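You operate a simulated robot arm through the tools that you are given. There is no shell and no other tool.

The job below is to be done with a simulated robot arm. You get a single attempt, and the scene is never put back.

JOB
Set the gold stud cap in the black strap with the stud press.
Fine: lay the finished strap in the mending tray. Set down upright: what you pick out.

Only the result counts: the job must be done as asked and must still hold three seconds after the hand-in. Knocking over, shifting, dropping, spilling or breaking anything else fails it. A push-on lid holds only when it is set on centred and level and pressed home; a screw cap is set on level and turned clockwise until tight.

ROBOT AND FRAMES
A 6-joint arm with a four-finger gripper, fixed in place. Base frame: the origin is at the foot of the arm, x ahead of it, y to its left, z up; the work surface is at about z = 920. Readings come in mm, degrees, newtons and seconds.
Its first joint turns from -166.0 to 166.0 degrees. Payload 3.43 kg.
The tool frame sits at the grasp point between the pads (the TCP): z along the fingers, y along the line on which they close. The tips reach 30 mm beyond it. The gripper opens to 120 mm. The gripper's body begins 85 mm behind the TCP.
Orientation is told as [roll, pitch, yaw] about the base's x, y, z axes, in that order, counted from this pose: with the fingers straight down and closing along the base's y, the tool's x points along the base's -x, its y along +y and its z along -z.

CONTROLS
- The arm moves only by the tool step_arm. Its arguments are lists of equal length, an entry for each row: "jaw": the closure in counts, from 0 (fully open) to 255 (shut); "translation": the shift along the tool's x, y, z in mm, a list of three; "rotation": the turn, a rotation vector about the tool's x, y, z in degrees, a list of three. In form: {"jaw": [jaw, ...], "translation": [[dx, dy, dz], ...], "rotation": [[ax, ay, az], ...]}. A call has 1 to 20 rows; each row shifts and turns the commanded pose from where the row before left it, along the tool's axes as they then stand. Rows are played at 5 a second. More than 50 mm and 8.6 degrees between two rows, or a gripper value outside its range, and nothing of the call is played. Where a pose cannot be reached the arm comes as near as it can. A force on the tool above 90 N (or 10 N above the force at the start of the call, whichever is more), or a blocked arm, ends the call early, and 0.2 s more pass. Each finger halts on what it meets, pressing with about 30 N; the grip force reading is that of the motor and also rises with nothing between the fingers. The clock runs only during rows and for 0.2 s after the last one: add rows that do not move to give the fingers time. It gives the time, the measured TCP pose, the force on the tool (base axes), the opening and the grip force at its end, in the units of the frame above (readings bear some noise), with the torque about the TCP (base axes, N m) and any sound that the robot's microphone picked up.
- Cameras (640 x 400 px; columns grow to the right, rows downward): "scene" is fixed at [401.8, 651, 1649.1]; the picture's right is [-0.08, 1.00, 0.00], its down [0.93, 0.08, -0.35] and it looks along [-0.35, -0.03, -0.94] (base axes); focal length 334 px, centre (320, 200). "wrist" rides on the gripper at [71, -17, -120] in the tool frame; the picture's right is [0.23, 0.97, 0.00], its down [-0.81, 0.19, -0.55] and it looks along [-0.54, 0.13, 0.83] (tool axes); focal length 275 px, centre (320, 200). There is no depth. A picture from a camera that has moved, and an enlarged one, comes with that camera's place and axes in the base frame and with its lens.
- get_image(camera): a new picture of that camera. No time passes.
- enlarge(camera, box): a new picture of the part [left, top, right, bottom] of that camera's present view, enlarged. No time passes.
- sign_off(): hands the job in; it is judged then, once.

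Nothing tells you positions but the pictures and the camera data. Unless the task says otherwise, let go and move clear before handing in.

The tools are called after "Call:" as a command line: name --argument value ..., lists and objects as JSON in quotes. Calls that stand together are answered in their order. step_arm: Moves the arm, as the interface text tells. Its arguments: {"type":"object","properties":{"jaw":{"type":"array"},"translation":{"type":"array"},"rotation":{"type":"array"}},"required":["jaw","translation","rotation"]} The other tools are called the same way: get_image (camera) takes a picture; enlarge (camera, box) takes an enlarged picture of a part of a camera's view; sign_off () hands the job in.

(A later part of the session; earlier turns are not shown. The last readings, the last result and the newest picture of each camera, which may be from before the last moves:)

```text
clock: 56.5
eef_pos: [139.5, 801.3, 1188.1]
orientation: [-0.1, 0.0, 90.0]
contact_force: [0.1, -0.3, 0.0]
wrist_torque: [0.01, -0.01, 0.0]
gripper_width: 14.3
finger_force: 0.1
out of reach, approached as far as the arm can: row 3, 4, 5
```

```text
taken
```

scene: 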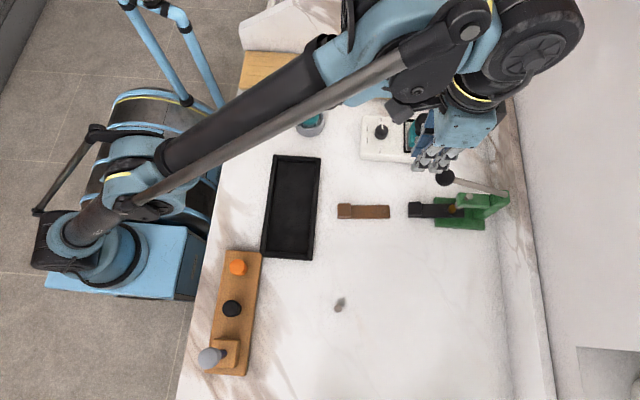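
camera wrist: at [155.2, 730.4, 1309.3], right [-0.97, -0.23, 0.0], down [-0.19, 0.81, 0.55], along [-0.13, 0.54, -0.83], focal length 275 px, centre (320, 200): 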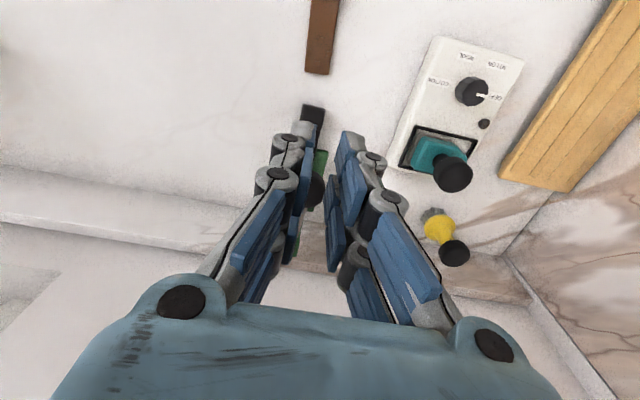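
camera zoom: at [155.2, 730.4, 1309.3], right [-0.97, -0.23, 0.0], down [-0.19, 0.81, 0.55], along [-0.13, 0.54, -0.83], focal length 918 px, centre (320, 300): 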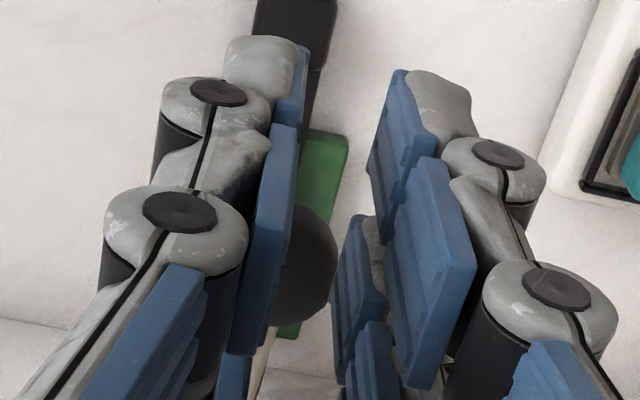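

An upright tool can't reach the ball at this height. If I lay the fingers nearly flat (tilted 70° outward), the wrist stays closer in and I can press the ball with the fingers' undersides. I'll rotate here, well above the ball.

Call:
step_arm --jaw '[225, 225, 225, 225, 225, 225, 225, 225, 225, 225, 225]' --translation '[[0, 0, 0], [0, 0, 0], [0, 0, 0], [0, 0, 0], [0, 0, 0], [0, 0, 0], [0, 0, 0], [0, 0, 0], [0, 0, 0], [0, 0, 0], [0, 0, 0]]' --rotation '[[0, -7, 0], [0, -7, 0], [0, -7, 0], [0, -7, 0], [0, -7, 0], [0, -7, 0], [0, -7, 0], [0, -7, 0], [0, -7, 0], [0, -7, 0], [0, 0, 0]]'

Call:
get_image --camera "wrist"

Call:
get_image --camera "scene"

```text
clock: 58.9
eef_pos: [140.8, 803.0, 1189.7]
orientation: [-0.1, -70.0, 90.2]
contact_force: [0.4, 0.3, -0.2]
wrist_torque: [0.01, 0.01, 0.02]
gripper_width: 14.1
finger_force: 0.0
```

```text
taken
camera wrist: at [156.0, 665.0, 1164.2], right [-0.97, -0.08, -0.22], down [-0.19, -0.24, 0.95], along [-0.13, 0.97, 0.22], focal length 275 px, centre (320, 200)
```

wrist: 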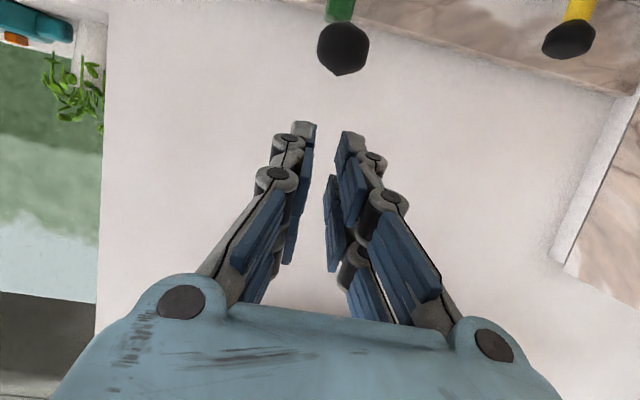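

```text
taken
```

scene: 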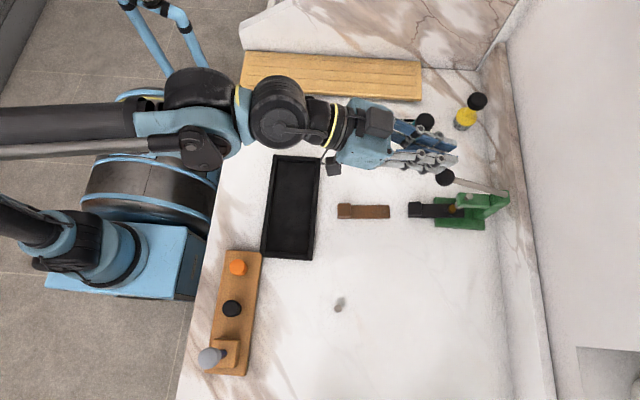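

The ball is at (138.4, 852, 1108) in this view too. I'll move the nearly flat fingers over it with about 18 mm of clearance.

Call:
step_arm --jaw '[225, 225, 225, 225, 225]' --translation '[[1.03, 0.2, 14.7], [1.03, 0.2, 14.7], [1.03, 0.2, 14.7], [0, 0, 0], [0, 0, 0]]' --rotation '[[0, 0, 0], [0, 0, 0], [0, 0, 0], [0, 0, 0], [0, 0, 0]]'

Call:
get_image --camera "wrist"

Call:
enlarge --camera "scene" --box '[390, 120, 520, 240]'

```text
clock: 60.1
eef_pos: [139.3, 841.4, 1172.1]
orientation: [-0.2, -70.1, 90.1]
contact_force: [0.3, -0.4, 0.0]
wrist_torque: [-0.04, 0.0, -0.06]
gripper_width: 14.0
finger_force: 0.0
```

```text
taken
camera wrist: at [154.6, 704.9, 1147.1], right [-0.97, -0.08, -0.22], down [-0.19, -0.24, 0.95], along [-0.13, 0.97, 0.22], focal length 275 px, centre (320, 200)
```

wrist: 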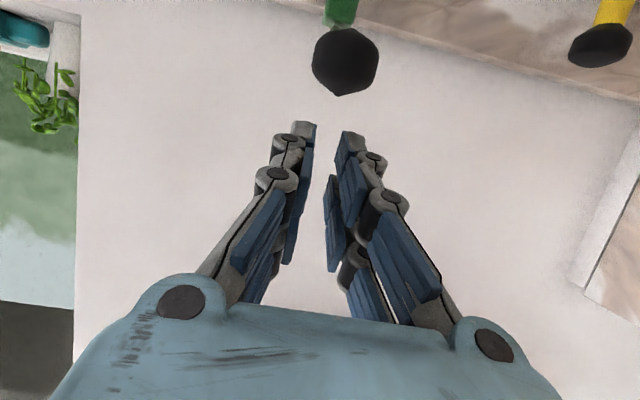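

```text
3.33 times, centred on (455, 180) of scene
camera zoom: at [401.8, 651.0, 1649.1], right [-0.08, 1.0, 0.0], down [0.93, 0.08, -0.35], along [-0.35, -0.03, -0.94], focal length 1114 px, centre (-130, 267)
```

zoom: 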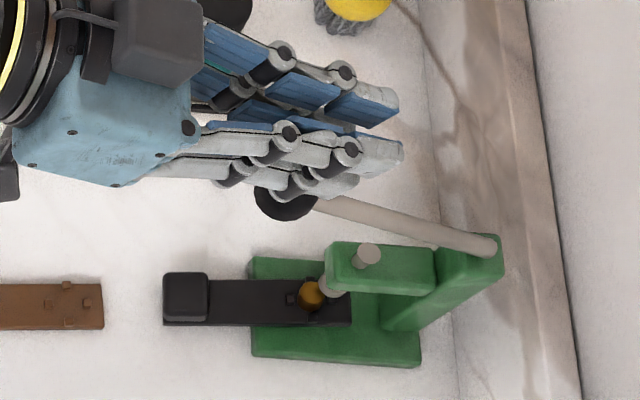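

I'm positioned above the ball. Now I'll come down straight until I touch it.

Call:
step_arm --jaw '[225, 225, 225, 225, 225, 225, 225, 225]' --translation '[[2.82, -0.2, 1.03], [2.82, -0.2, 1.03], [2.82, 0, 1.03], [2.82, 0, 1.03], [2.82, 0, 1.03], [1.88, 0, 0.68], [1.88, 0, 0.68], [0, 0, 0]]' --rotation '[[0, 0, 0], [0, 0, 0], [0, 0, 0], [0, 0, 0], [0, 0, 0], [0, 0, 0], [0, 0, 0], [0, 0, 0]]'

Call:
get_image --camera "wrist"

Call:
enlarge --camera "scene" --box '[390, 120, 520, 240]'

```text
clock: 61.9
eef_pos: [139.8, 842.6, 1152.5]
orientation: [-0.1, -69.9, 90.0]
contact_force: [0.3, 0.5, 0.1]
wrist_torque: [0.01, 0.02, 0.01]
gripper_width: 14.0
finger_force: 0.1
```

```text
taken
camera wrist: at [155.7, 704.7, 1127.1], right [-0.97, -0.08, -0.22], down [-0.19, -0.24, 0.95], along [-0.13, 0.97, 0.22], focal length 275 px, centre (320, 200)
```

wrist: 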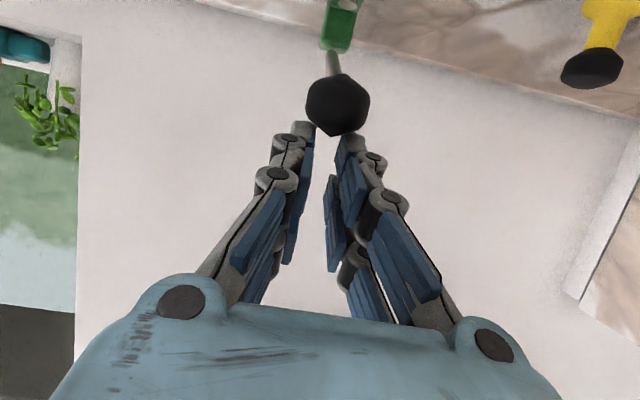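

```text
3.33 times, centred on (455, 180) of scene
camera zoom: at [401.8, 651.0, 1649.1], right [-0.08, 1.0, 0.0], down [0.93, 0.08, -0.35], along [-0.35, -0.03, -0.94], focal length 1114 px, centre (-130, 267)
```

zoom: 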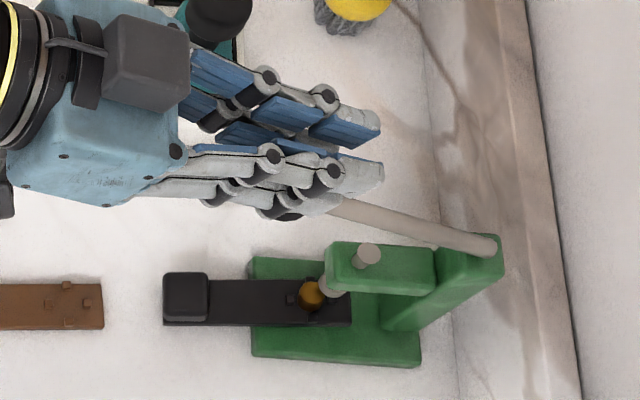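

Still no contact force. I'll continue down in small steps.

Call:
step_arm --jaw '[225, 225, 225, 225, 225]' --translation '[[1.41, 0, 0.51], [1.41, 0, 0.51], [1.41, 0, 0.51], [1.41, 0, 0.51], [0, 0, 0]]' --rotation '[[0, 0, 0], [0, 0, 0], [0, 0, 0], [0, 0, 0], [0, 0, 0]]'

Call:
enlarge --camera "wrist" --box '[270, 20, 410, 160]'

Call:
enlarge --camera "scene" --box '[390, 120, 520, 240]'

```text
clock: 63.1
eef_pos: [140.0, 842.4, 1145.3]
orientation: [-0.1, -70.0, 90.0]
contact_force: [-0.1, 0.2, 0.8]
wrist_torque: [-0.01, -0.05, 0.02]
gripper_width: 14.2
finger_force: 0.0
```

```text
2.86 times, centred on (340, 90) of wrist
camera zoom: at [155.5, 704.8, 1121.4], right [-0.97, -0.08, -0.22], down [-0.19, -0.24, 0.95], along [-0.13, 0.97, 0.22], focal length 786 px, centre (263, 514)
```

zoom: 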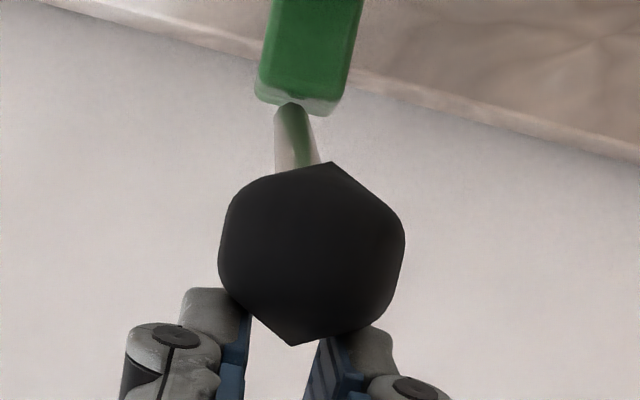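

```text
3.33 times, centred on (455, 180) of scene
camera zoom: at [401.8, 651.0, 1649.1], right [-0.08, 1.0, 0.0], down [0.93, 0.08, -0.35], along [-0.35, -0.03, -0.94], focal length 1114 px, centre (-130, 267)
```

zoom: 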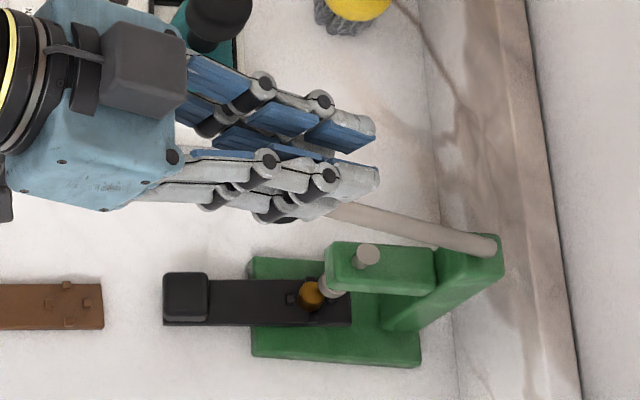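

There's still almost no force, though the ball may already be following. I'll keep pressing down in steps while watching the force and the ram.

Call:
step_arm --jaw '[225, 225, 225, 225, 225, 225]' --translation '[[1.88, 0, 0.68], [1.88, 0, 0.68], [1.88, 0, 0.68], [1.88, 0, 0.68], [1.88, 0, 0.68], [0, 0, 0]]' --rotation '[[0, 0, 0], [0, 0, 0], [0, 0, 0], [0, 0, 0], [0, 0, 0], [0, 0, 0]]'

Call:
enlarge --camera "wrist" --box '[270, 20, 410, 160]'

Call:
enlarge --camera "scene" --box '[390, 120, 520, 240]'

```text
clock: 64.5
eef_pos: [141.2, 842.0, 1136.3]
orientation: [-0.1, -69.9, 90.0]
contact_force: [-0.4, 0.2, 1.7]
wrist_torque: [0.01, 0.0, -0.03]
gripper_width: 14.2
finger_force: 0.1
```

```text
2.86 times, centred on (340, 90) of wrist
camera zoom: at [155.4, 704.7, 1111.3], right [-0.97, -0.08, -0.22], down [-0.19, -0.24, 0.95], along [-0.13, 0.97, 0.22], focal length 786 px, centre (263, 514)
```

zoom: 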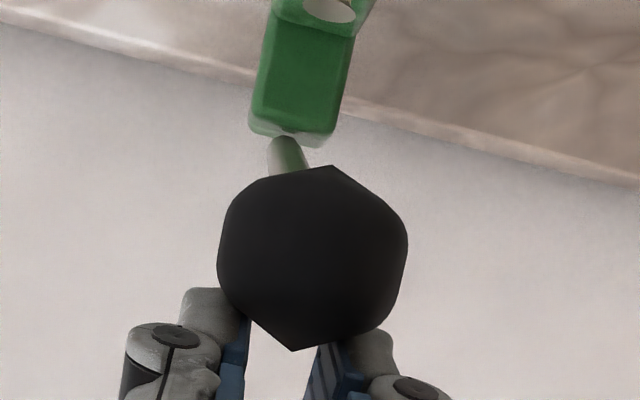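

```text
3.33 times, centred on (455, 180) of scene
camera zoom: at [401.8, 651.0, 1649.1], right [-0.08, 1.0, 0.0], down [0.93, 0.08, -0.35], along [-0.35, -0.03, -0.94], focal length 1114 px, centre (-130, 267)
```

zoom: 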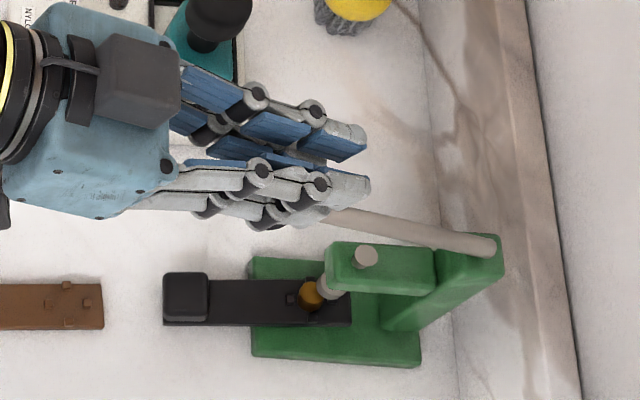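

The ball and the ram are now moving down with the fingers, against only light resistance. I'll keep pressing.

Call:
step_arm --jaw '[225, 225, 225, 225, 225, 225, 225, 225]' --translation '[[1.88, 0, 0.68], [1.88, 0, 0.68], [1.88, 0, 0.68], [1.88, 0, 0.68], [1.88, 0, 0.68], [1.88, 0, 0.68], [1.88, 0, 0.68], [0, 0, 0]]' --rotation '[[0, 0, 0], [0, 0, 0], [0, 0, 0], [0, 0, 0], [0, 0, 0], [0, 0, 0], [0, 0, 0], [0, 0, 0]]'

Call:
enlarge --camera "wrist" --box '[270, 20, 410, 160]'

Call:
enlarge --camera "scene" --box '[410, 170, 500, 240]'

```text
clock: 66.3
eef_pos: [139.3, 843.8, 1123.0]
orientation: [-0.1, -69.9, 90.1]
contact_force: [-0.7, -0.2, 3.0]
wrist_torque: [0.07, 0.07, 0.01]
gripper_width: 14.5
finger_force: 0.3
```

```text
2.86 times, centred on (340, 90) of wrist
camera zoom: at [155.6, 705.1, 1097.2], right [-0.97, -0.08, -0.22], down [-0.19, -0.24, 0.95], along [-0.13, 0.97, 0.22], focal length 786 px, centre (263, 514)
```

zoom: 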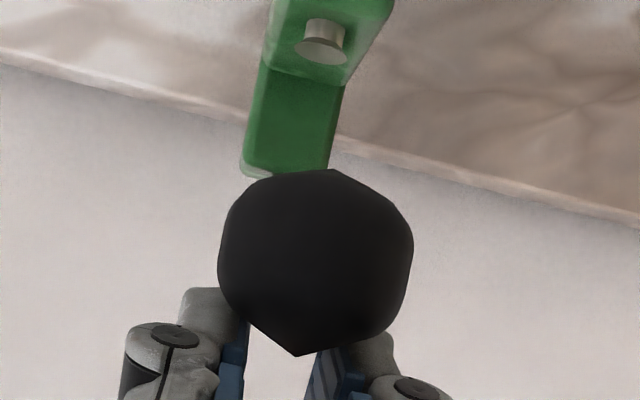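

```text
5.71 times, centred on (455, 205) of scene
camera zoom: at [401.8, 651.0, 1649.1], right [-0.08, 1.0, 0.0], down [0.93, 0.08, -0.35], along [-0.35, -0.03, -0.94], focal length 1910 px, centre (-451, 171)
```

zoom: 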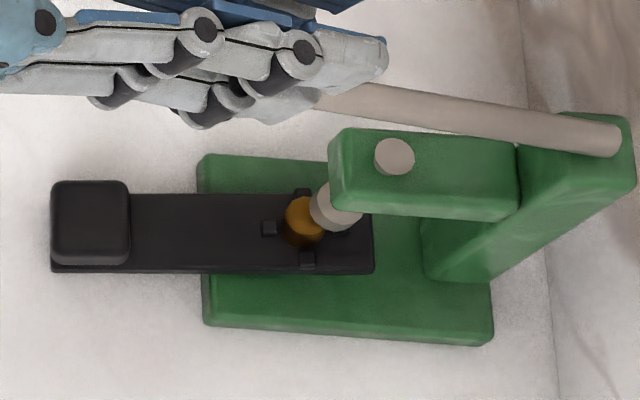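

The ram is now just above the cap. I'll continue in smaller steps and watch the contact.

Call:
step_arm --jaw '[225, 225, 225, 225, 225, 225]' --translation '[[1.88, 0, 0.68], [1.88, 0, 0.68], [1.88, 0, 0.68], [1.88, 0, 0.68], [1.88, 0, 0.68], [0, 0, 0]]' --rotation '[[0, 0, 0], [0, 0, 0], [0, 0, 0], [0, 0, 0], [0, 0, 0], [0, 0, 0]]'

Call:
enlarge --camera "scene" --box '[410, 170, 500, 240]'

```text
clock: 67.7
eef_pos: [140.6, 843.9, 1113.1]
orientation: [-0.1, -70.0, 90.1]
contact_force: [-0.2, -0.3, 2.2]
wrist_torque: [0.01, 0.04, -0.03]
gripper_width: 14.2
finger_force: 0.6
```

```text
5.71 times, centred on (455, 205) of scene
camera zoom: at [401.8, 651.0, 1649.1], right [-0.08, 1.0, 0.0], down [0.93, 0.08, -0.35], along [-0.35, -0.03, -0.94], focal length 1910 px, centre (-451, 171)
```

zoom: 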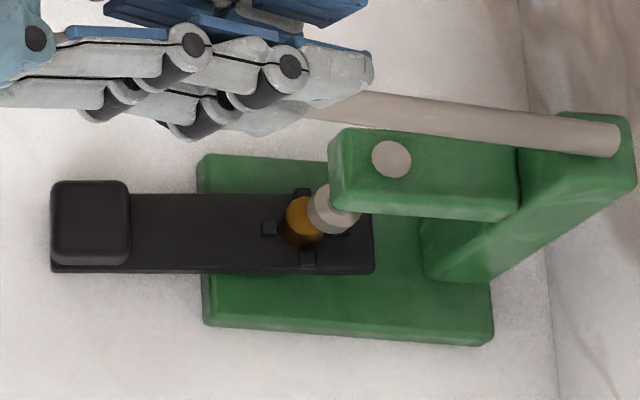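

The ram has come down further and the strap hasn't changed. Continuing.

Call:
step_arm --jaw '[225, 225, 225, 225, 225, 225]' --translation '[[1.88, 0, 0.68], [1.88, 0, 0.68], [1.88, 0, 0.68], [1.88, 0, 0.68], [1.88, 0, 0.68], [0, 0, 0]]' --rotation '[[0, 0, 0], [0, 0, 0], [0, 0, 0], [0, 0, 0], [0, 0, 0], [0, 0, 0]]'

Call:
enlarge --camera "scene" --box '[410, 170, 500, 240]'

Call:
get_image --camera "wrist"

```text
clock: 69.1
eef_pos: [139.7, 842.1, 1102.8]
orientation: [-0.1, -69.9, 90.2]
contact_force: [-1.8, 0.2, 3.1]
wrist_torque: [-0.02, 0.05, 0.01]
gripper_width: 14.7
finger_force: 0.6
```

```text
5.71 times, centred on (455, 205) of scene
camera zoom: at [401.8, 651.0, 1649.1], right [-0.08, 1.0, 0.0], down [0.93, 0.08, -0.35], along [-0.35, -0.03, -0.94], focal length 1910 px, centre (-451, 171)
```

zoom: 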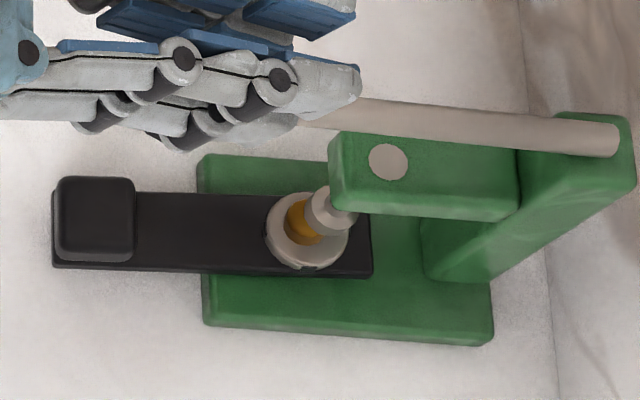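

```text
taken
camera wrist: at [155.7, 705.2, 1077.3], right [-0.97, -0.08, -0.22], down [-0.19, -0.24, 0.95], along [-0.13, 0.97, 0.22], focal length 275 px, centre (320, 200)
```

wrist: 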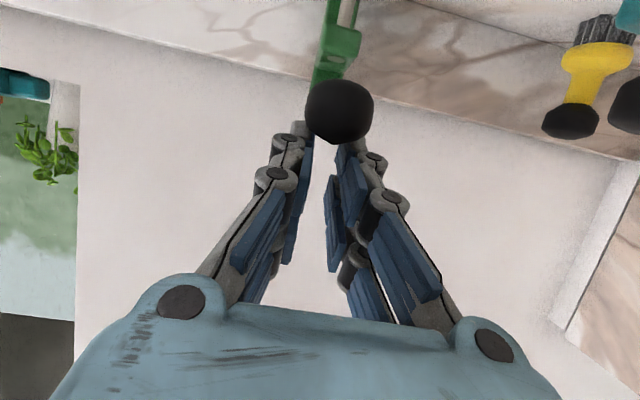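

The strap is levelling under the ram, and a silver ring has appeared around the cap. I'll look closer before going on.

Call:
enlarge --camera "scene" --box '[440, 196, 480, 222]'

```text
15.38 times, centred on (460, 209) of scene
camera zoom: at [401.8, 651.0, 1649.1], right [-0.08, 1.0, 0.0], down [0.93, 0.08, -0.35], along [-0.35, -0.03, -0.94], focal length 5143 px, centre (-1834, 62)
```

zoom: 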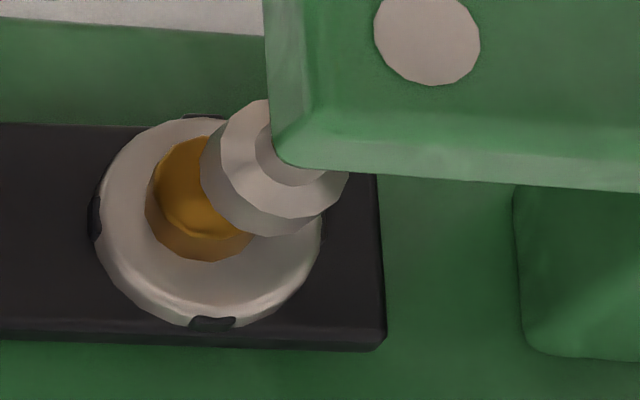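

The ring looks like the set stud's collar seated around the cap. I'll press further until there is firm resistance, so the cap is fully home and the strap level.

Call:
step_arm --jaw '[225, 225, 225, 225]' --translation '[[1.41, 0, 0.51], [1.41, 0, 0.51], [1.41, 0, 0.51], [0, 0, 0]]' --rotation '[[0, 0, 0], [0, 0, 0], [0, 0, 0], [0, 0, 0]]'

Call:
enlarge --camera "scene" --box '[410, 170, 500, 240]'

```text
clock: 70.1
eef_pos: [139.1, 842.6, 1097.4]
orientation: [-0.2, -69.9, 90.0]
contact_force: [1.0, -0.1, 2.9]
wrist_torque: [0.03, -0.02, 0.01]
gripper_width: 14.7
finger_force: 0.6
```

```text
5.71 times, centred on (455, 205) of scene
camera zoom: at [401.8, 651.0, 1649.1], right [-0.08, 1.0, 0.0], down [0.93, 0.08, -0.35], along [-0.35, -0.03, -0.94], focal length 1910 px, centre (-451, 171)
```

zoom: 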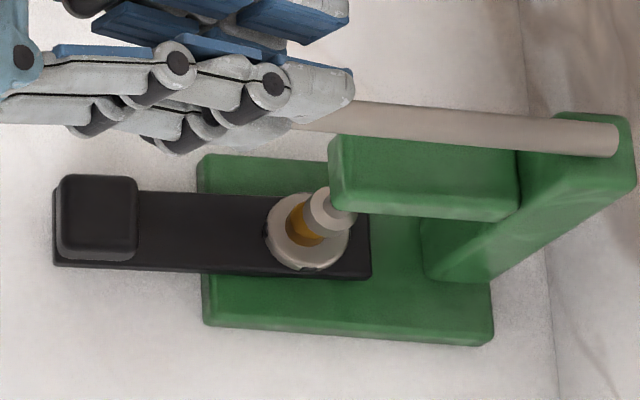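

The strap keeps levelling with light force, so I'll continue to firm contact.

Call:
step_arm --jaw '[225, 225, 225, 225, 225, 225]' --translation '[[1.41, 0, 0.51], [1.41, 0, 0.51], [1.41, 0, 0.51], [1.41, 0, 0.51], [1.41, 0, 0.51], [0, 0, 0]]' --rotation '[[0, 0, 0], [0, 0, 0], [0, 0, 0], [0, 0, 0], [0, 0, 0], [0, 0, 0]]'

Call:
enlarge --camera "scene" --box '[410, 170, 500, 240]'

Call:
enlarge --camera "wrist" --box '[270, 20, 410, 160]'

```text
clock: 71.5
eef_pos: [140.5, 843.3, 1091.4]
orientation: [-0.1, -70.1, 90.1]
contact_force: [-2.7, 17.5, 45.4]
wrist_torque: [0.63, 0.13, -0.07]
gripper_width: 14.7
finger_force: 0.6
```

```text
5.71 times, centred on (455, 205) of scene
camera zoom: at [401.8, 651.0, 1649.1], right [-0.08, 1.0, 0.0], down [0.93, 0.08, -0.35], along [-0.35, -0.03, -0.94], focal length 1910 px, centre (-451, 171)
```

zoom: 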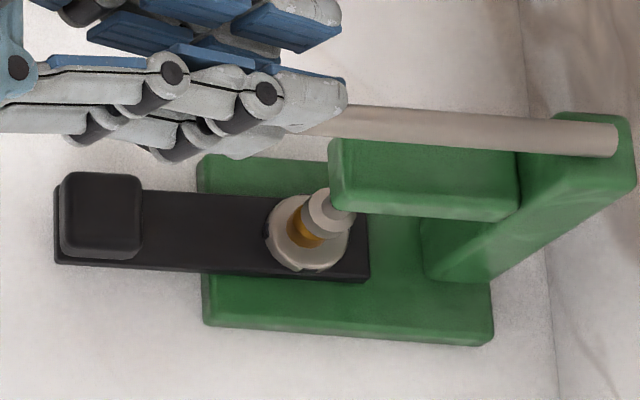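

```text
2.86 times, centred on (340, 90) of wrist
camera zoom: at [155.7, 705.1, 1066.2], right [-0.97, -0.08, -0.22], down [-0.19, -0.24, 0.95], along [-0.13, 0.97, 0.22], focal length 786 px, centre (263, 514)
```

zoom: 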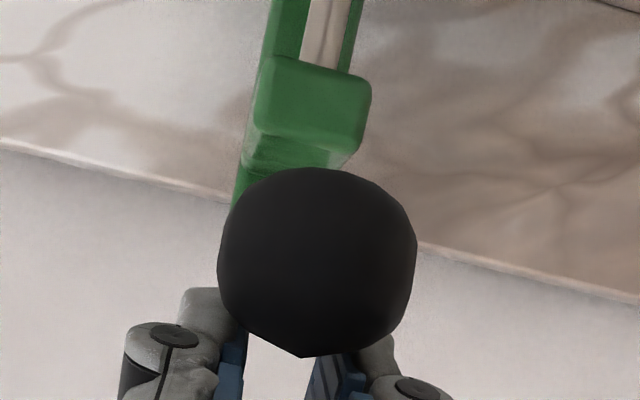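

Firm resistance now: about 45 N at the ball, with the strap level. I'll press slightly harder and hold for a moment.

Call:
step_arm --jaw '[225, 225, 225, 225]' --translation '[[0.5, 0, 0.18], [0.4, 0, 0.15], [0, 0, 0], [0, 0, 0]]' --rotation '[[0, 0, 0], [0, 0, 0], [0, 0, 0], [0, 0, 0]]'

Call:
enlarge --camera "scene" --box '[440, 196, 480, 222]'

```text
clock: 72.5
eef_pos: [139.7, 842.7, 1091.2]
orientation: [-0.1, -70.2, 90.1]
contact_force: [0.1, 32.9, 66.5]
wrist_torque: [1.18, 0.12, -0.11]
gripper_width: 15.1
finger_force: 1.3
```

```text
15.38 times, centred on (460, 209) of scene
camera zoom: at [401.8, 651.0, 1649.1], right [-0.08, 1.0, 0.0], down [0.93, 0.08, -0.35], along [-0.35, -0.03, -0.94], focal length 5143 px, centre (-1834, 62)
```

zoom: 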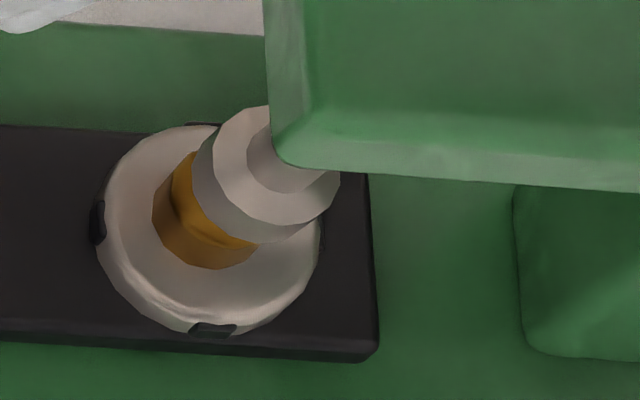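

Held at about 74 N and everything stayed steady. Now I'll ease off and see whether the lever springs back.

Call:
step_arm --jaw '[225, 225, 225, 225, 225, 225, 225, 225]' --translation '[[-0.94, 0, -0.34], [-0.94, 0, -0.34], [-1.88, 0, -0.68], [-1.88, 0, -0.68], [-2.82, 0, -1.03], [-2.82, 0, -1.03], [-2.82, 0, -1.03], [0, 0, 0]]' --rotation '[[0, 0, 0], [0, 0, 0], [0, 0, 0], [0, 0, 0], [0, 0, 0], [0, 0, 0], [0, 0, 0], [0, 0, 0]]'

Call:
enlarge --camera "scene" --box '[410, 170, 500, 240]'

Call:
enlarge --camera "wrist" --box '[270, 20, 410, 160]'

```text
clock: 74.3
eef_pos: [139.8, 842.0, 1103.4]
orientation: [-0.1, -69.9, 90.1]
contact_force: [-0.3, 1.1, 3.2]
wrist_torque: [0.02, 0.01, -0.03]
gripper_width: 14.6
finger_force: 0.3
```

```text
5.71 times, centred on (455, 205) of scene
camera zoom: at [401.8, 651.0, 1649.1], right [-0.08, 1.0, 0.0], down [0.93, 0.08, -0.35], along [-0.35, -0.03, -0.94], focal length 1910 px, centre (-451, 171)
```

zoom: 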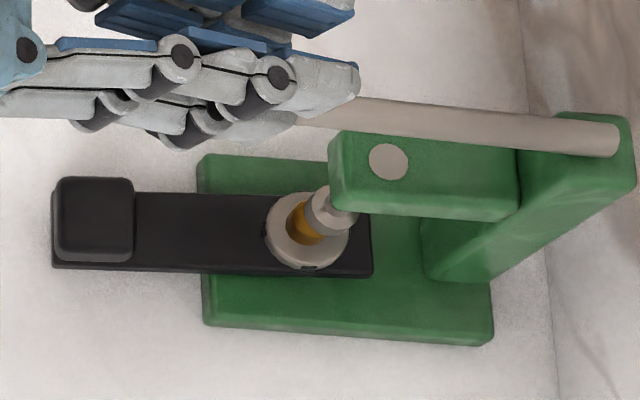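

```text
2.86 times, centred on (340, 90) of wrist
camera zoom: at [155.4, 704.4, 1078.3], right [-0.97, -0.08, -0.22], down [-0.19, -0.24, 0.95], along [-0.13, 0.97, 0.22], focal length 786 px, centre (263, 514)
```

zoom: 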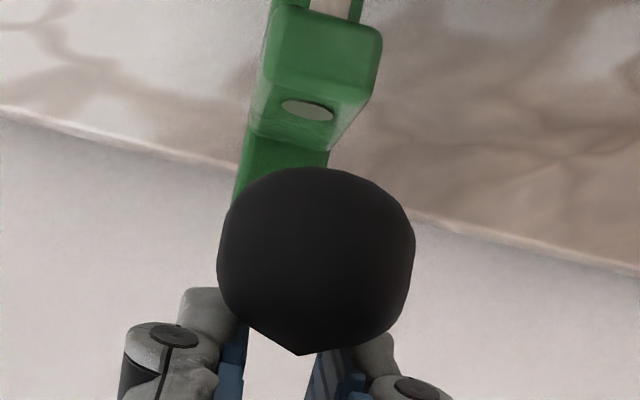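

The lever is springing back with my hand and the strap is easing down again. I'll continue up slowly until the lever is at its rest position and I'm clear.

Call:
step_arm --jaw '[225, 225, 225, 225, 225, 225, 225, 225, 225, 225, 225, 225, 225, 225, 225, 225, 225]' --translation '[[-2.82, 0, -1.03], [-2.82, 0, -1.03], [-2.82, 0, -1.03], [-2.82, 0, -1.03], [-2.82, 0, -1.03], [-2.82, 0, -1.03], [-3.76, 0, -1.37], [-3.76, 0, -1.37], [-3.76, 0, -1.37], [-3.76, 0, -1.37], [-3.76, 0, -1.37], [-3.76, 0, -1.37], [-5.64, 0, -2.05], [-7.5, 0, -2.7], [-9.4, 0, -3.4], [-9.4, 0, -3.4], [0, 0, 0]]' --rotation '[[0, 0, 0], [0, 0, 0], [0, 0, 0], [0, 0, 0], [0, 0, 0], [0, 0, 0], [0, 0, 0], [0, 0, 0], [0, 0, 0], [0, 0, 0], [0, 0, 0], [0, 0, 0], [0, 0, 0], [0, 0, 0], [0, 0, 0], [0, 0, 0], [0, 0, 0]]'

Call:
enlarge --camera "scene" --box '[400, 150, 520, 240]'

Call:
get_image --camera "wrist"

```text
clock: 77.9
eef_pos: [140.6, 841.5, 1179.6]
orientation: [-0.1, -69.9, 90.2]
contact_force: [0.2, -0.2, -0.4]
wrist_torque: [0.0, -0.01, -0.02]
gripper_width: 14.3
finger_force: 0.0
```

```text
4.44 times, centred on (460, 195) of scene
camera zoom: at [401.8, 651.0, 1649.1], right [-0.08, 1.0, 0.0], down [0.93, 0.08, -0.35], along [-0.35, -0.03, -0.94], focal length 1486 px, centre (-302, 222)
```

zoom: 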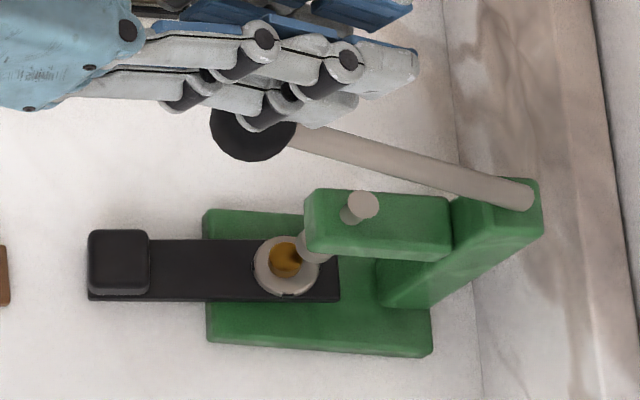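

```text
taken
camera wrist: at [156.2, 704.7, 1154.6], right [-0.97, -0.08, -0.22], down [-0.19, -0.24, 0.95], along [-0.13, 0.97, 0.22], focal length 275 px, centre (320, 200)
```

wrist: 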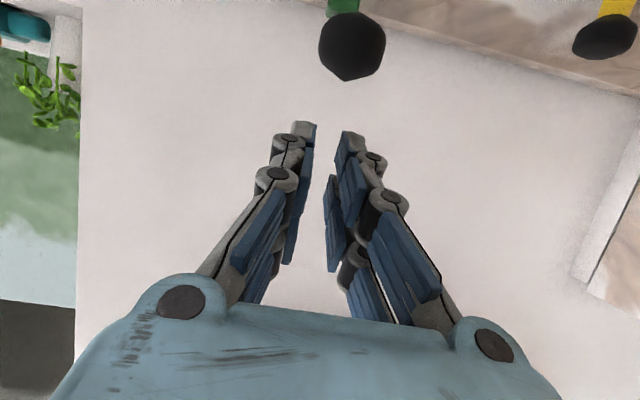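

The lever is back at rest, and the cap now has its collar on the strap. I'll back away from the ball, reset the tilt to match the strap's slope (about 43°) and come around for the block.

Call:
step_arm --jaw '[225, 225, 225, 200, 170, 140, 125, 125, 125, 125, 125, 125, 125]' --translation '[[8, 0, -22], [8, 0, -22], [8, 0, -22], [0, 0, 0], [0, 0, 0], [0, 0, 0], [0, 0, 0], [16.5, 0, 17.4], [16.5, 0, 17.4], [16.5, 0, 17.4], [16.5, 0, 17.4], [14, 0, 14.7], [0, 0, 0]]' --rotation '[[0, 0, 0], [0, 0, 0], [0, 0, 0], [0, 6.625, 0], [0, 6.625, 0], [0, 6.625, 0], [0, 6.625, 0], [0, 0, 0], [0, 0, 0], [0, 0, 0], [0, 0, 0], [0, 0, 0], [0, 0, 0]]'

Call:
get_image --camera "wrist"

Call:
enlarge --camera "wrist" --box '[250, 80, 390, 220]'

Call:
enlarge --camera "scene" --box '[400, 160, 520, 240]'

```text
clock: 80.7
eef_pos: [139.8, 772.6, 1064.3]
orientation: [0.0, -43.4, 90.0]
contact_force: [0.1, 1.0, -1.1]
wrist_torque: [0.02, 0.02, 0.0]
gripper_width: 61.1
finger_force: 0.0
```

```text
taken
camera wrist: at [155.0, 638.3, 1103.4], right [-0.97, -0.17, -0.16], down [-0.19, 0.21, 0.96], along [-0.13, 0.96, -0.23], focal length 275 px, centre (320, 200)
```

wrist: 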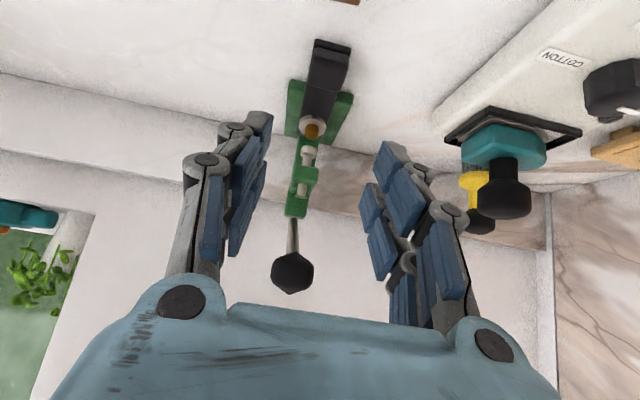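

```text
2.86 times, centred on (320, 150) of wrist
camera zoom: at [155.0, 638.3, 1103.4], right [-0.97, -0.17, -0.16], down [-0.19, 0.21, 0.96], along [-0.13, 0.96, -0.23], focal length 786 px, centre (320, 343)
```

zoom: 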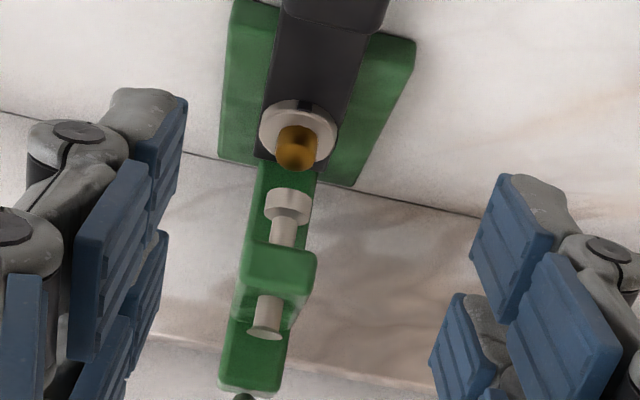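

```text
5.00 times, centred on (460, 200) of scene
camera zoom: at [401.8, 651.0, 1649.1], right [-0.08, 1.0, 0.0], down [0.93, 0.08, -0.35], along [-0.35, -0.03, -0.94], focal length 1671 px, centre (-380, 200)
```

zoom: 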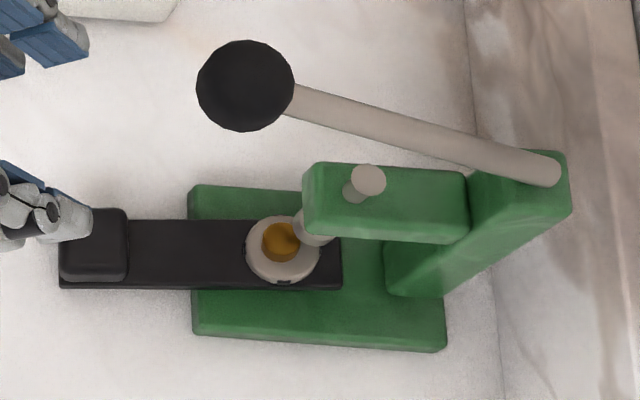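

I'll zoom on the block to get its present pose.

Call:
enlarge --camera "wrist" --box '[280, 25, 380, 145]'

Call:
enlarge --camera "scene" --box '[400, 195, 470, 225]'

```text
3.33 times, centred on (330, 85) of wrist
camera zoom: at [155.0, 638.3, 1103.4], right [-0.97, -0.17, -0.16], down [-0.19, 0.21, 0.96], along [-0.13, 0.96, -0.23], focal length 918 px, centre (287, 583)
```

zoom: 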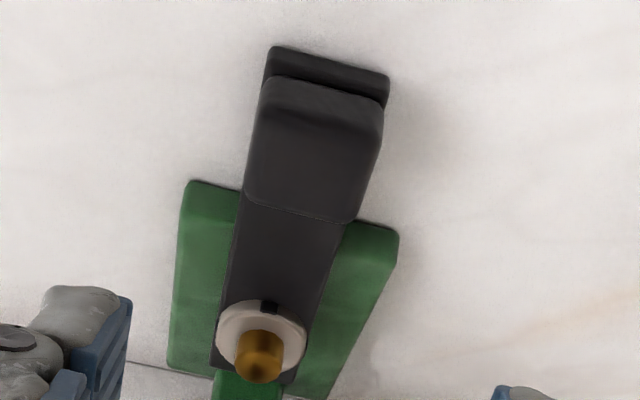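

```text
9.14 times, centred on (435, 210) of scene
camera zoom: at [401.8, 651.0, 1649.1], right [-0.08, 1.0, 0.0], down [0.93, 0.08, -0.35], along [-0.35, -0.03, -0.94], focal length 3056 px, centre (-731, 109)
```

zoom: 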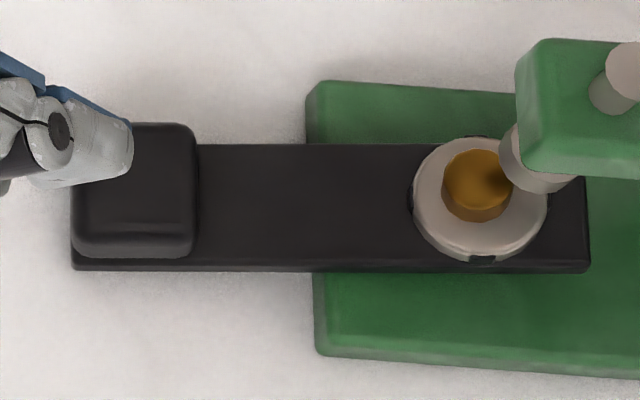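

The block's near end is at (140, 832.6) and the strap slopes about 13.3°. I'll move to a stand-off point 60 mm back along the approach line and check.

Call:
step_arm --jaw '[125, 125, 125, 125]' --translation '[[9.07, -0.63, 18.8], [9.07, -0.63, 18.8], [9.07, -0.63, 18.8], [0, 0, 0]]' --rotation '[[0, 0, 0], [0, 0, 0], [0, 0, 0], [0, 0, 0]]'

Call:
get_image --camera "wrist"

Call:
enlarge --camera "wrist" --box '[260, 60, 380, 220]'

```text
clock: 81.7
eef_pos: [141.6, 791.1, 1005.7]
orientation: [0.0, -43.4, 90.0]
contact_force: [0.1, 0.3, 0.0]
wrist_torque: [0.03, -0.02, -0.02]
gripper_width: 60.9
finger_force: 0.0
```

```text
taken
camera wrist: at [156.4, 657.0, 1043.3], right [-0.97, -0.17, -0.16], down [-0.19, 0.21, 0.96], along [-0.13, 0.96, -0.24], focal length 275 px, centre (320, 200)
```

wrist: 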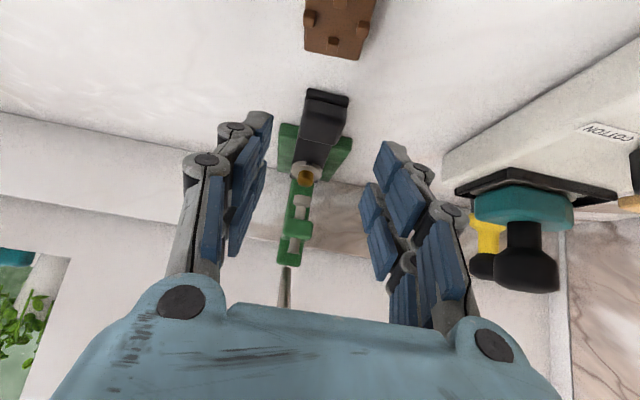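

```text
2.50 times, centred on (320, 140) of wrist
camera zoom: at [156.4, 657.0, 1043.3], right [-0.97, -0.17, -0.16], down [-0.19, 0.21, 0.96], along [-0.13, 0.96, -0.24], focal length 688 px, centre (320, 350)
```

zoom: 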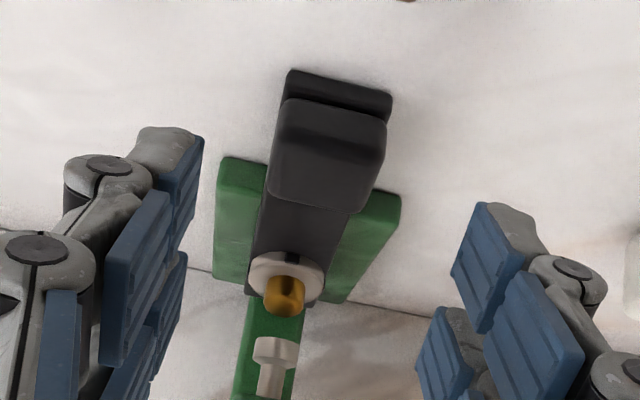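

The block is centred between the fingers, so I'll advance along the approach line to the grasp point.

Call:
step_arm --jaw '[125, 125, 125, 125, 125, 125, 125]' --translation '[[-0.2, -0.25, 12.5], [-0.2, -0.25, 12.5], [-0.2, 0, 12.5], [0, 0, 12.5], [0, 0, 5], [0, 0, 4.5], [0, 0, 0]]' --rotation '[[0, 0, 0], [0, 0, 0], [0, 0, 0], [0, 0, 0], [0, 0, 0], [0, 0, 0], [0, 0, 0]]'

Call:
enlarge --camera "wrist" --box '[240, 100, 400, 240]'

Call:
enlarge --camera "scene" --box '[390, 160, 520, 240]'

```text
clock: 83.3
eef_pos: [141.6, 834.4, 961.1]
orientation: [-0.1, -43.4, 89.9]
contact_force: [-0.1, 0.2, 0.4]
wrist_torque: [0.01, 0.01, 0.02]
gripper_width: 61.0
finger_force: 0.2
```

```text
2.86 times, centred on (320, 170) of wrist
camera zoom: at [157.6, 698.3, 1000.5], right [-0.97, -0.17, -0.16], down [-0.19, 0.21, 0.96], along [-0.13, 0.96, -0.24], focal length 786 px, centre (320, 286)
```

zoom: 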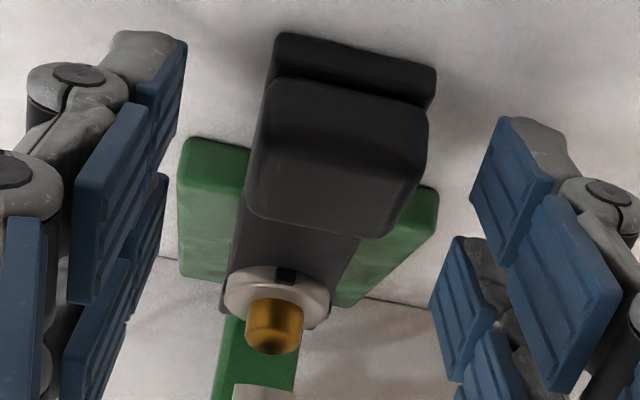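

```text
4.92 times, centred on (455, 200) of scene
camera zoom: at [401.8, 651.0, 1649.1], right [-0.08, 1.0, 0.0], down [0.93, 0.08, -0.35], along [-0.35, -0.03, -0.94], focal length 1646 px, centre (-345, 200)
```

zoom: 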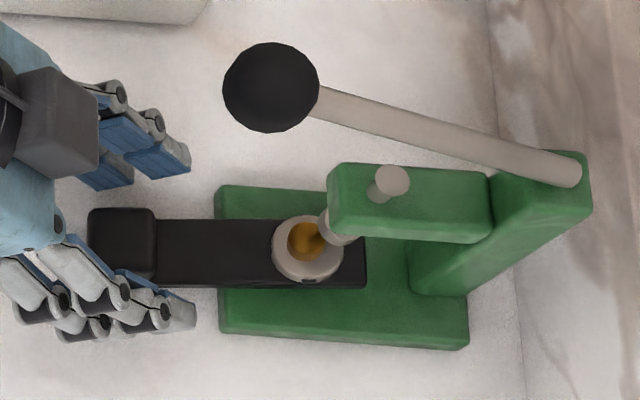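

The view matches the earlier grasp almost exactly. Closing on the block.

Call:
step_arm --jaw '[145, 160, 172, 182, 189, 196, 200, 200]' --translation '[[0, 0, 0], [0, 0, 0], [0, 0, 0], [0, 0, 0], [0, 0, 0], [0, 0, 0], [0, 0, 0], [0, 0, 0]]' --rotation '[[0, 0, 0], [0, 0, 0], [0, 0, 0], [0, 0, 0], [0, 0, 0], [0, 0, 0], [0, 0, 0], [0, 0, 0]]'

Call:
enlarge --camera "wrist" --box '[240, 100, 400, 240]'

```text
clock: 85.1
eef_pos: [142.6, 834.2, 961.0]
orientation: [0.0, -43.6, 90.0]
contact_force: [-1.4, -0.5, 0.8]
wrist_torque: [0.06, -0.02, 0.06]
gripper_width: 31.3
finger_force: 29.9
```

```text
2.86 times, centred on (320, 170) of wrist
camera zoom: at [157.5, 698.3, 1000.6], right [-0.97, -0.17, -0.16], down [-0.19, 0.21, 0.96], along [-0.13, 0.96, -0.23], focal length 786 px, centre (320, 286)
```

zoom: 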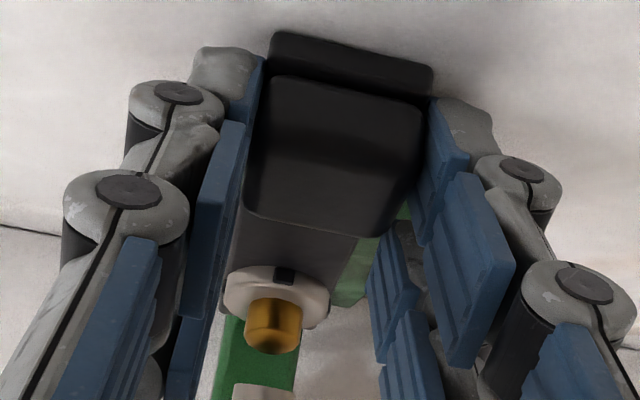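

Gripped at 31.3 mm. I'll lift and level the strap together so the site stays at constant height, clear of both plate and ram.

Call:
step_arm --jaw '[200, 200, 200, 200, 200, 200, 200, 200, 200]' --translation '[[-1.55, 0, -1.63], [-1.5, 0, -1.67], [-1.45, 0, -1.72], [-1.4, 0, -1.76], [-1.35, 0, -1.8], [-1.3, 0, -1.84], [-1.24, 0, -1.88], [-1.18, 0, -1.91], [0, 0, 0]]' --rotation '[[0, 1.67, 0], [0, 1.67, 0], [0, 1.67, 0], [0, 1.67, 0], [0, 1.67, 0], [0, 1.67, 0], [0, 1.67, 0], [0, 1.67, 0], [0, 0, 0]]'

Call:
enlarge --camera "wrist" --box '[240, 100, 400, 260]'

Call:
enlarge --camera "scene" --box '[390, 160, 520, 240]'

```text
clock: 87.1
eef_pos: [142.6, 833.3, 980.7]
orientation: [0.0, -30.1, 89.9]
contact_force: [0.4, -1.1, -0.8]
wrist_torque: [-0.03, -0.03, -0.01]
gripper_width: 31.4
finger_force: 30.4
```

```text
2.50 times, centred on (320, 180) of wrist
camera zoom: at [157.4, 711.2, 1049.0], right [-0.97, -0.2, -0.12], down [-0.19, 0.42, 0.88], along [-0.13, 0.88, -0.45], focal length 688 px, centre (320, 250)
```

zoom: 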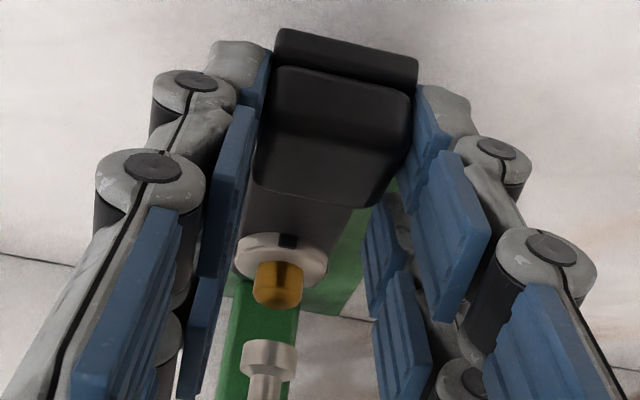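

```text
4.92 times, centred on (455, 200) of scene
camera zoom: at [401.8, 651.0, 1649.1], right [-0.08, 1.0, 0.0], down [0.93, 0.08, -0.35], along [-0.35, -0.03, -0.94], focal length 1646 px, centre (-345, 200)
```

zoom: 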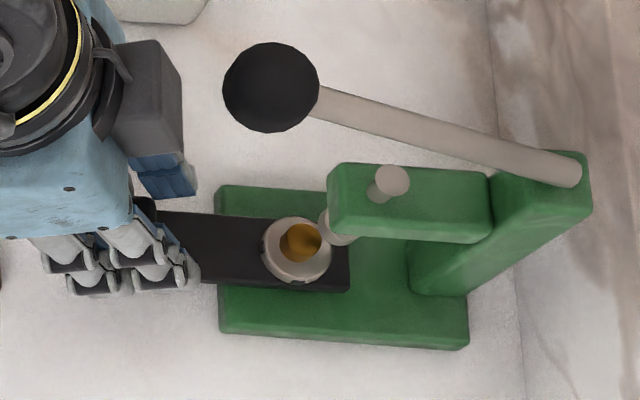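

The strap is level and free, with the cap in its collar. I'll withdraw it straight back from the press, then raise it.

Call:
step_arm --jaw '[200, 200, 200, 200, 200, 200, 200, 200, 200, 200, 200, 200, 200, 200]' --translation '[[4, 0, -2.3], [7.8, 0, -4.5], [7.8, 0, -4.5], [7.8, 0, -4.5], [7.8, 0, -4.5], [7.8, 0, -4.5], [7.8, 0, -4.5], [7.8, 0, -4.5], [4, 0, -2.3], [-5, 0, -8.66], [-8, 0, -13.9], [-8, 0, -13.9], [-8, 0, -13.9], [0, 0, 0]]' --rotation '[[0, 0, 0], [0, 0, 0], [0, 0, 0], [0, 0, 0], [0, 0, 0], [0, 0, 0], [0, 0, 0], [0, 0, 0], [0, 0, 0], [0, 0, 0], [0, 0, 0], [0, 0, 0], [0, 0, 0], [0, 0, 0]]'

Call:
get_image --camera "wrist"

Call:
get_image --camera "scene"

Call:
enlarge --camera "scene" --box '[380, 160, 510, 240]'

```text
clock: 90.1
eef_pos: [141.5, 760.9, 1037.2]
orientation: [0.0, -30.2, 90.0]
contact_force: [0.6, 0.3, -0.9]
wrist_torque: [-0.03, -0.01, 0.02]
gripper_width: 31.6
finger_force: 29.9
```

```text
taken
camera wrist: at [157.5, 638.4, 1107.1], right [-0.97, -0.2, -0.12], down [-0.19, 0.42, 0.88], along [-0.13, 0.88, -0.45], focal length 275 px, centre (320, 200)
```

wrist: 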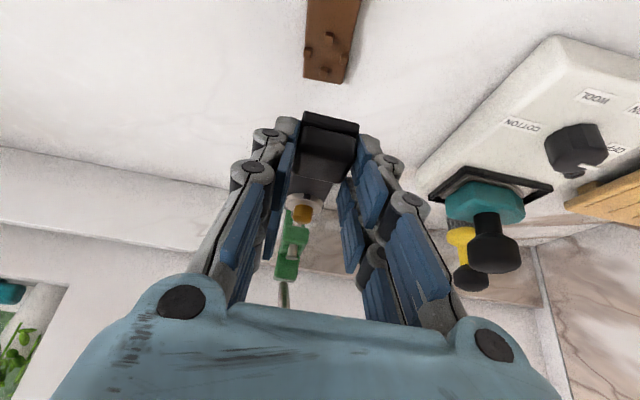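

```text
taken
```

scene: 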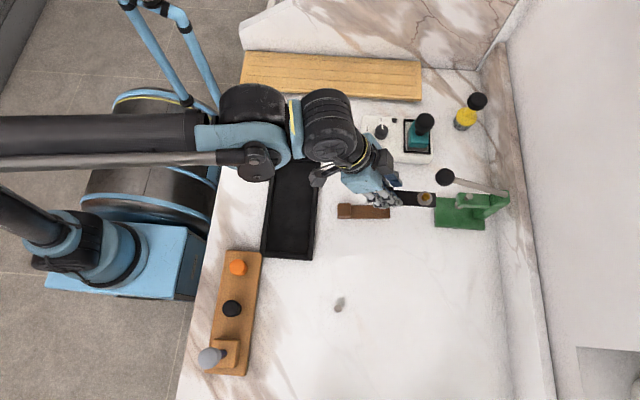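

```text
4.92 times, centred on (445, 200) of scene
camera zoom: at [401.8, 651.0, 1649.1], right [-0.08, 1.0, 0.0], down [0.93, 0.08, -0.35], along [-0.35, -0.03, -0.94], focal length 1646 px, centre (-295, 200)
```

zoom: 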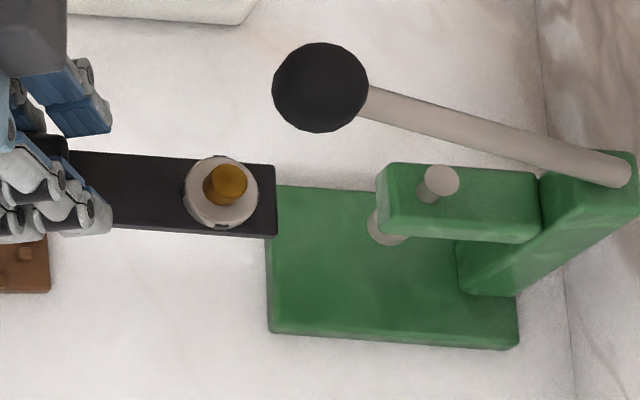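

The finished strap is out of the press with the cap firmly seated in its collar. I'll carry it toward the tray, then turn it 90° so it lies lengthwise in the tray (site end toward −x).

Call:
step_arm --jaw '[200, 200, 200, 200, 200, 200, 200, 200, 200, 200, 200]' --translation '[[5.5, -2.9, -3.9], [11.1, -5.75, -7.7], [11.7, -6, -8.1], [11.7, -6, -8.1], [11.7, -6, -8.1], [11.7, -6, -8.1], [11.7, -6, -8.1], [11.7, -6, -8.1], [11.7, -6, -8.1], [10, -5, -7], [0, 0, 0]]' --rotation '[[0, 0, 0], [0, 0, 0], [0, 0, 0], [0, 0, 0], [0, 0, 0], [0, 0, 0], [0, 0, 0], [0, 0, 0], [0, 0, 0], [0, 0, 0], [0, 0, 0]]'

Call:
get_image --camera "scene"

```text
clock: 92.5
eef_pos: [199.1, 628.1, 1048.0]
orientation: [0.0, -30.1, 90.0]
contact_force: [-0.7, 1.1, -1.1]
wrist_torque: [-0.01, 0.0, 0.04]
gripper_width: 31.2
finger_force: 29.9
```

```text
taken
```

scene: 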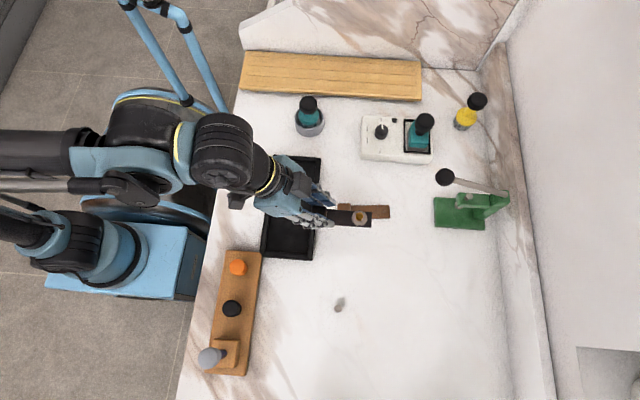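

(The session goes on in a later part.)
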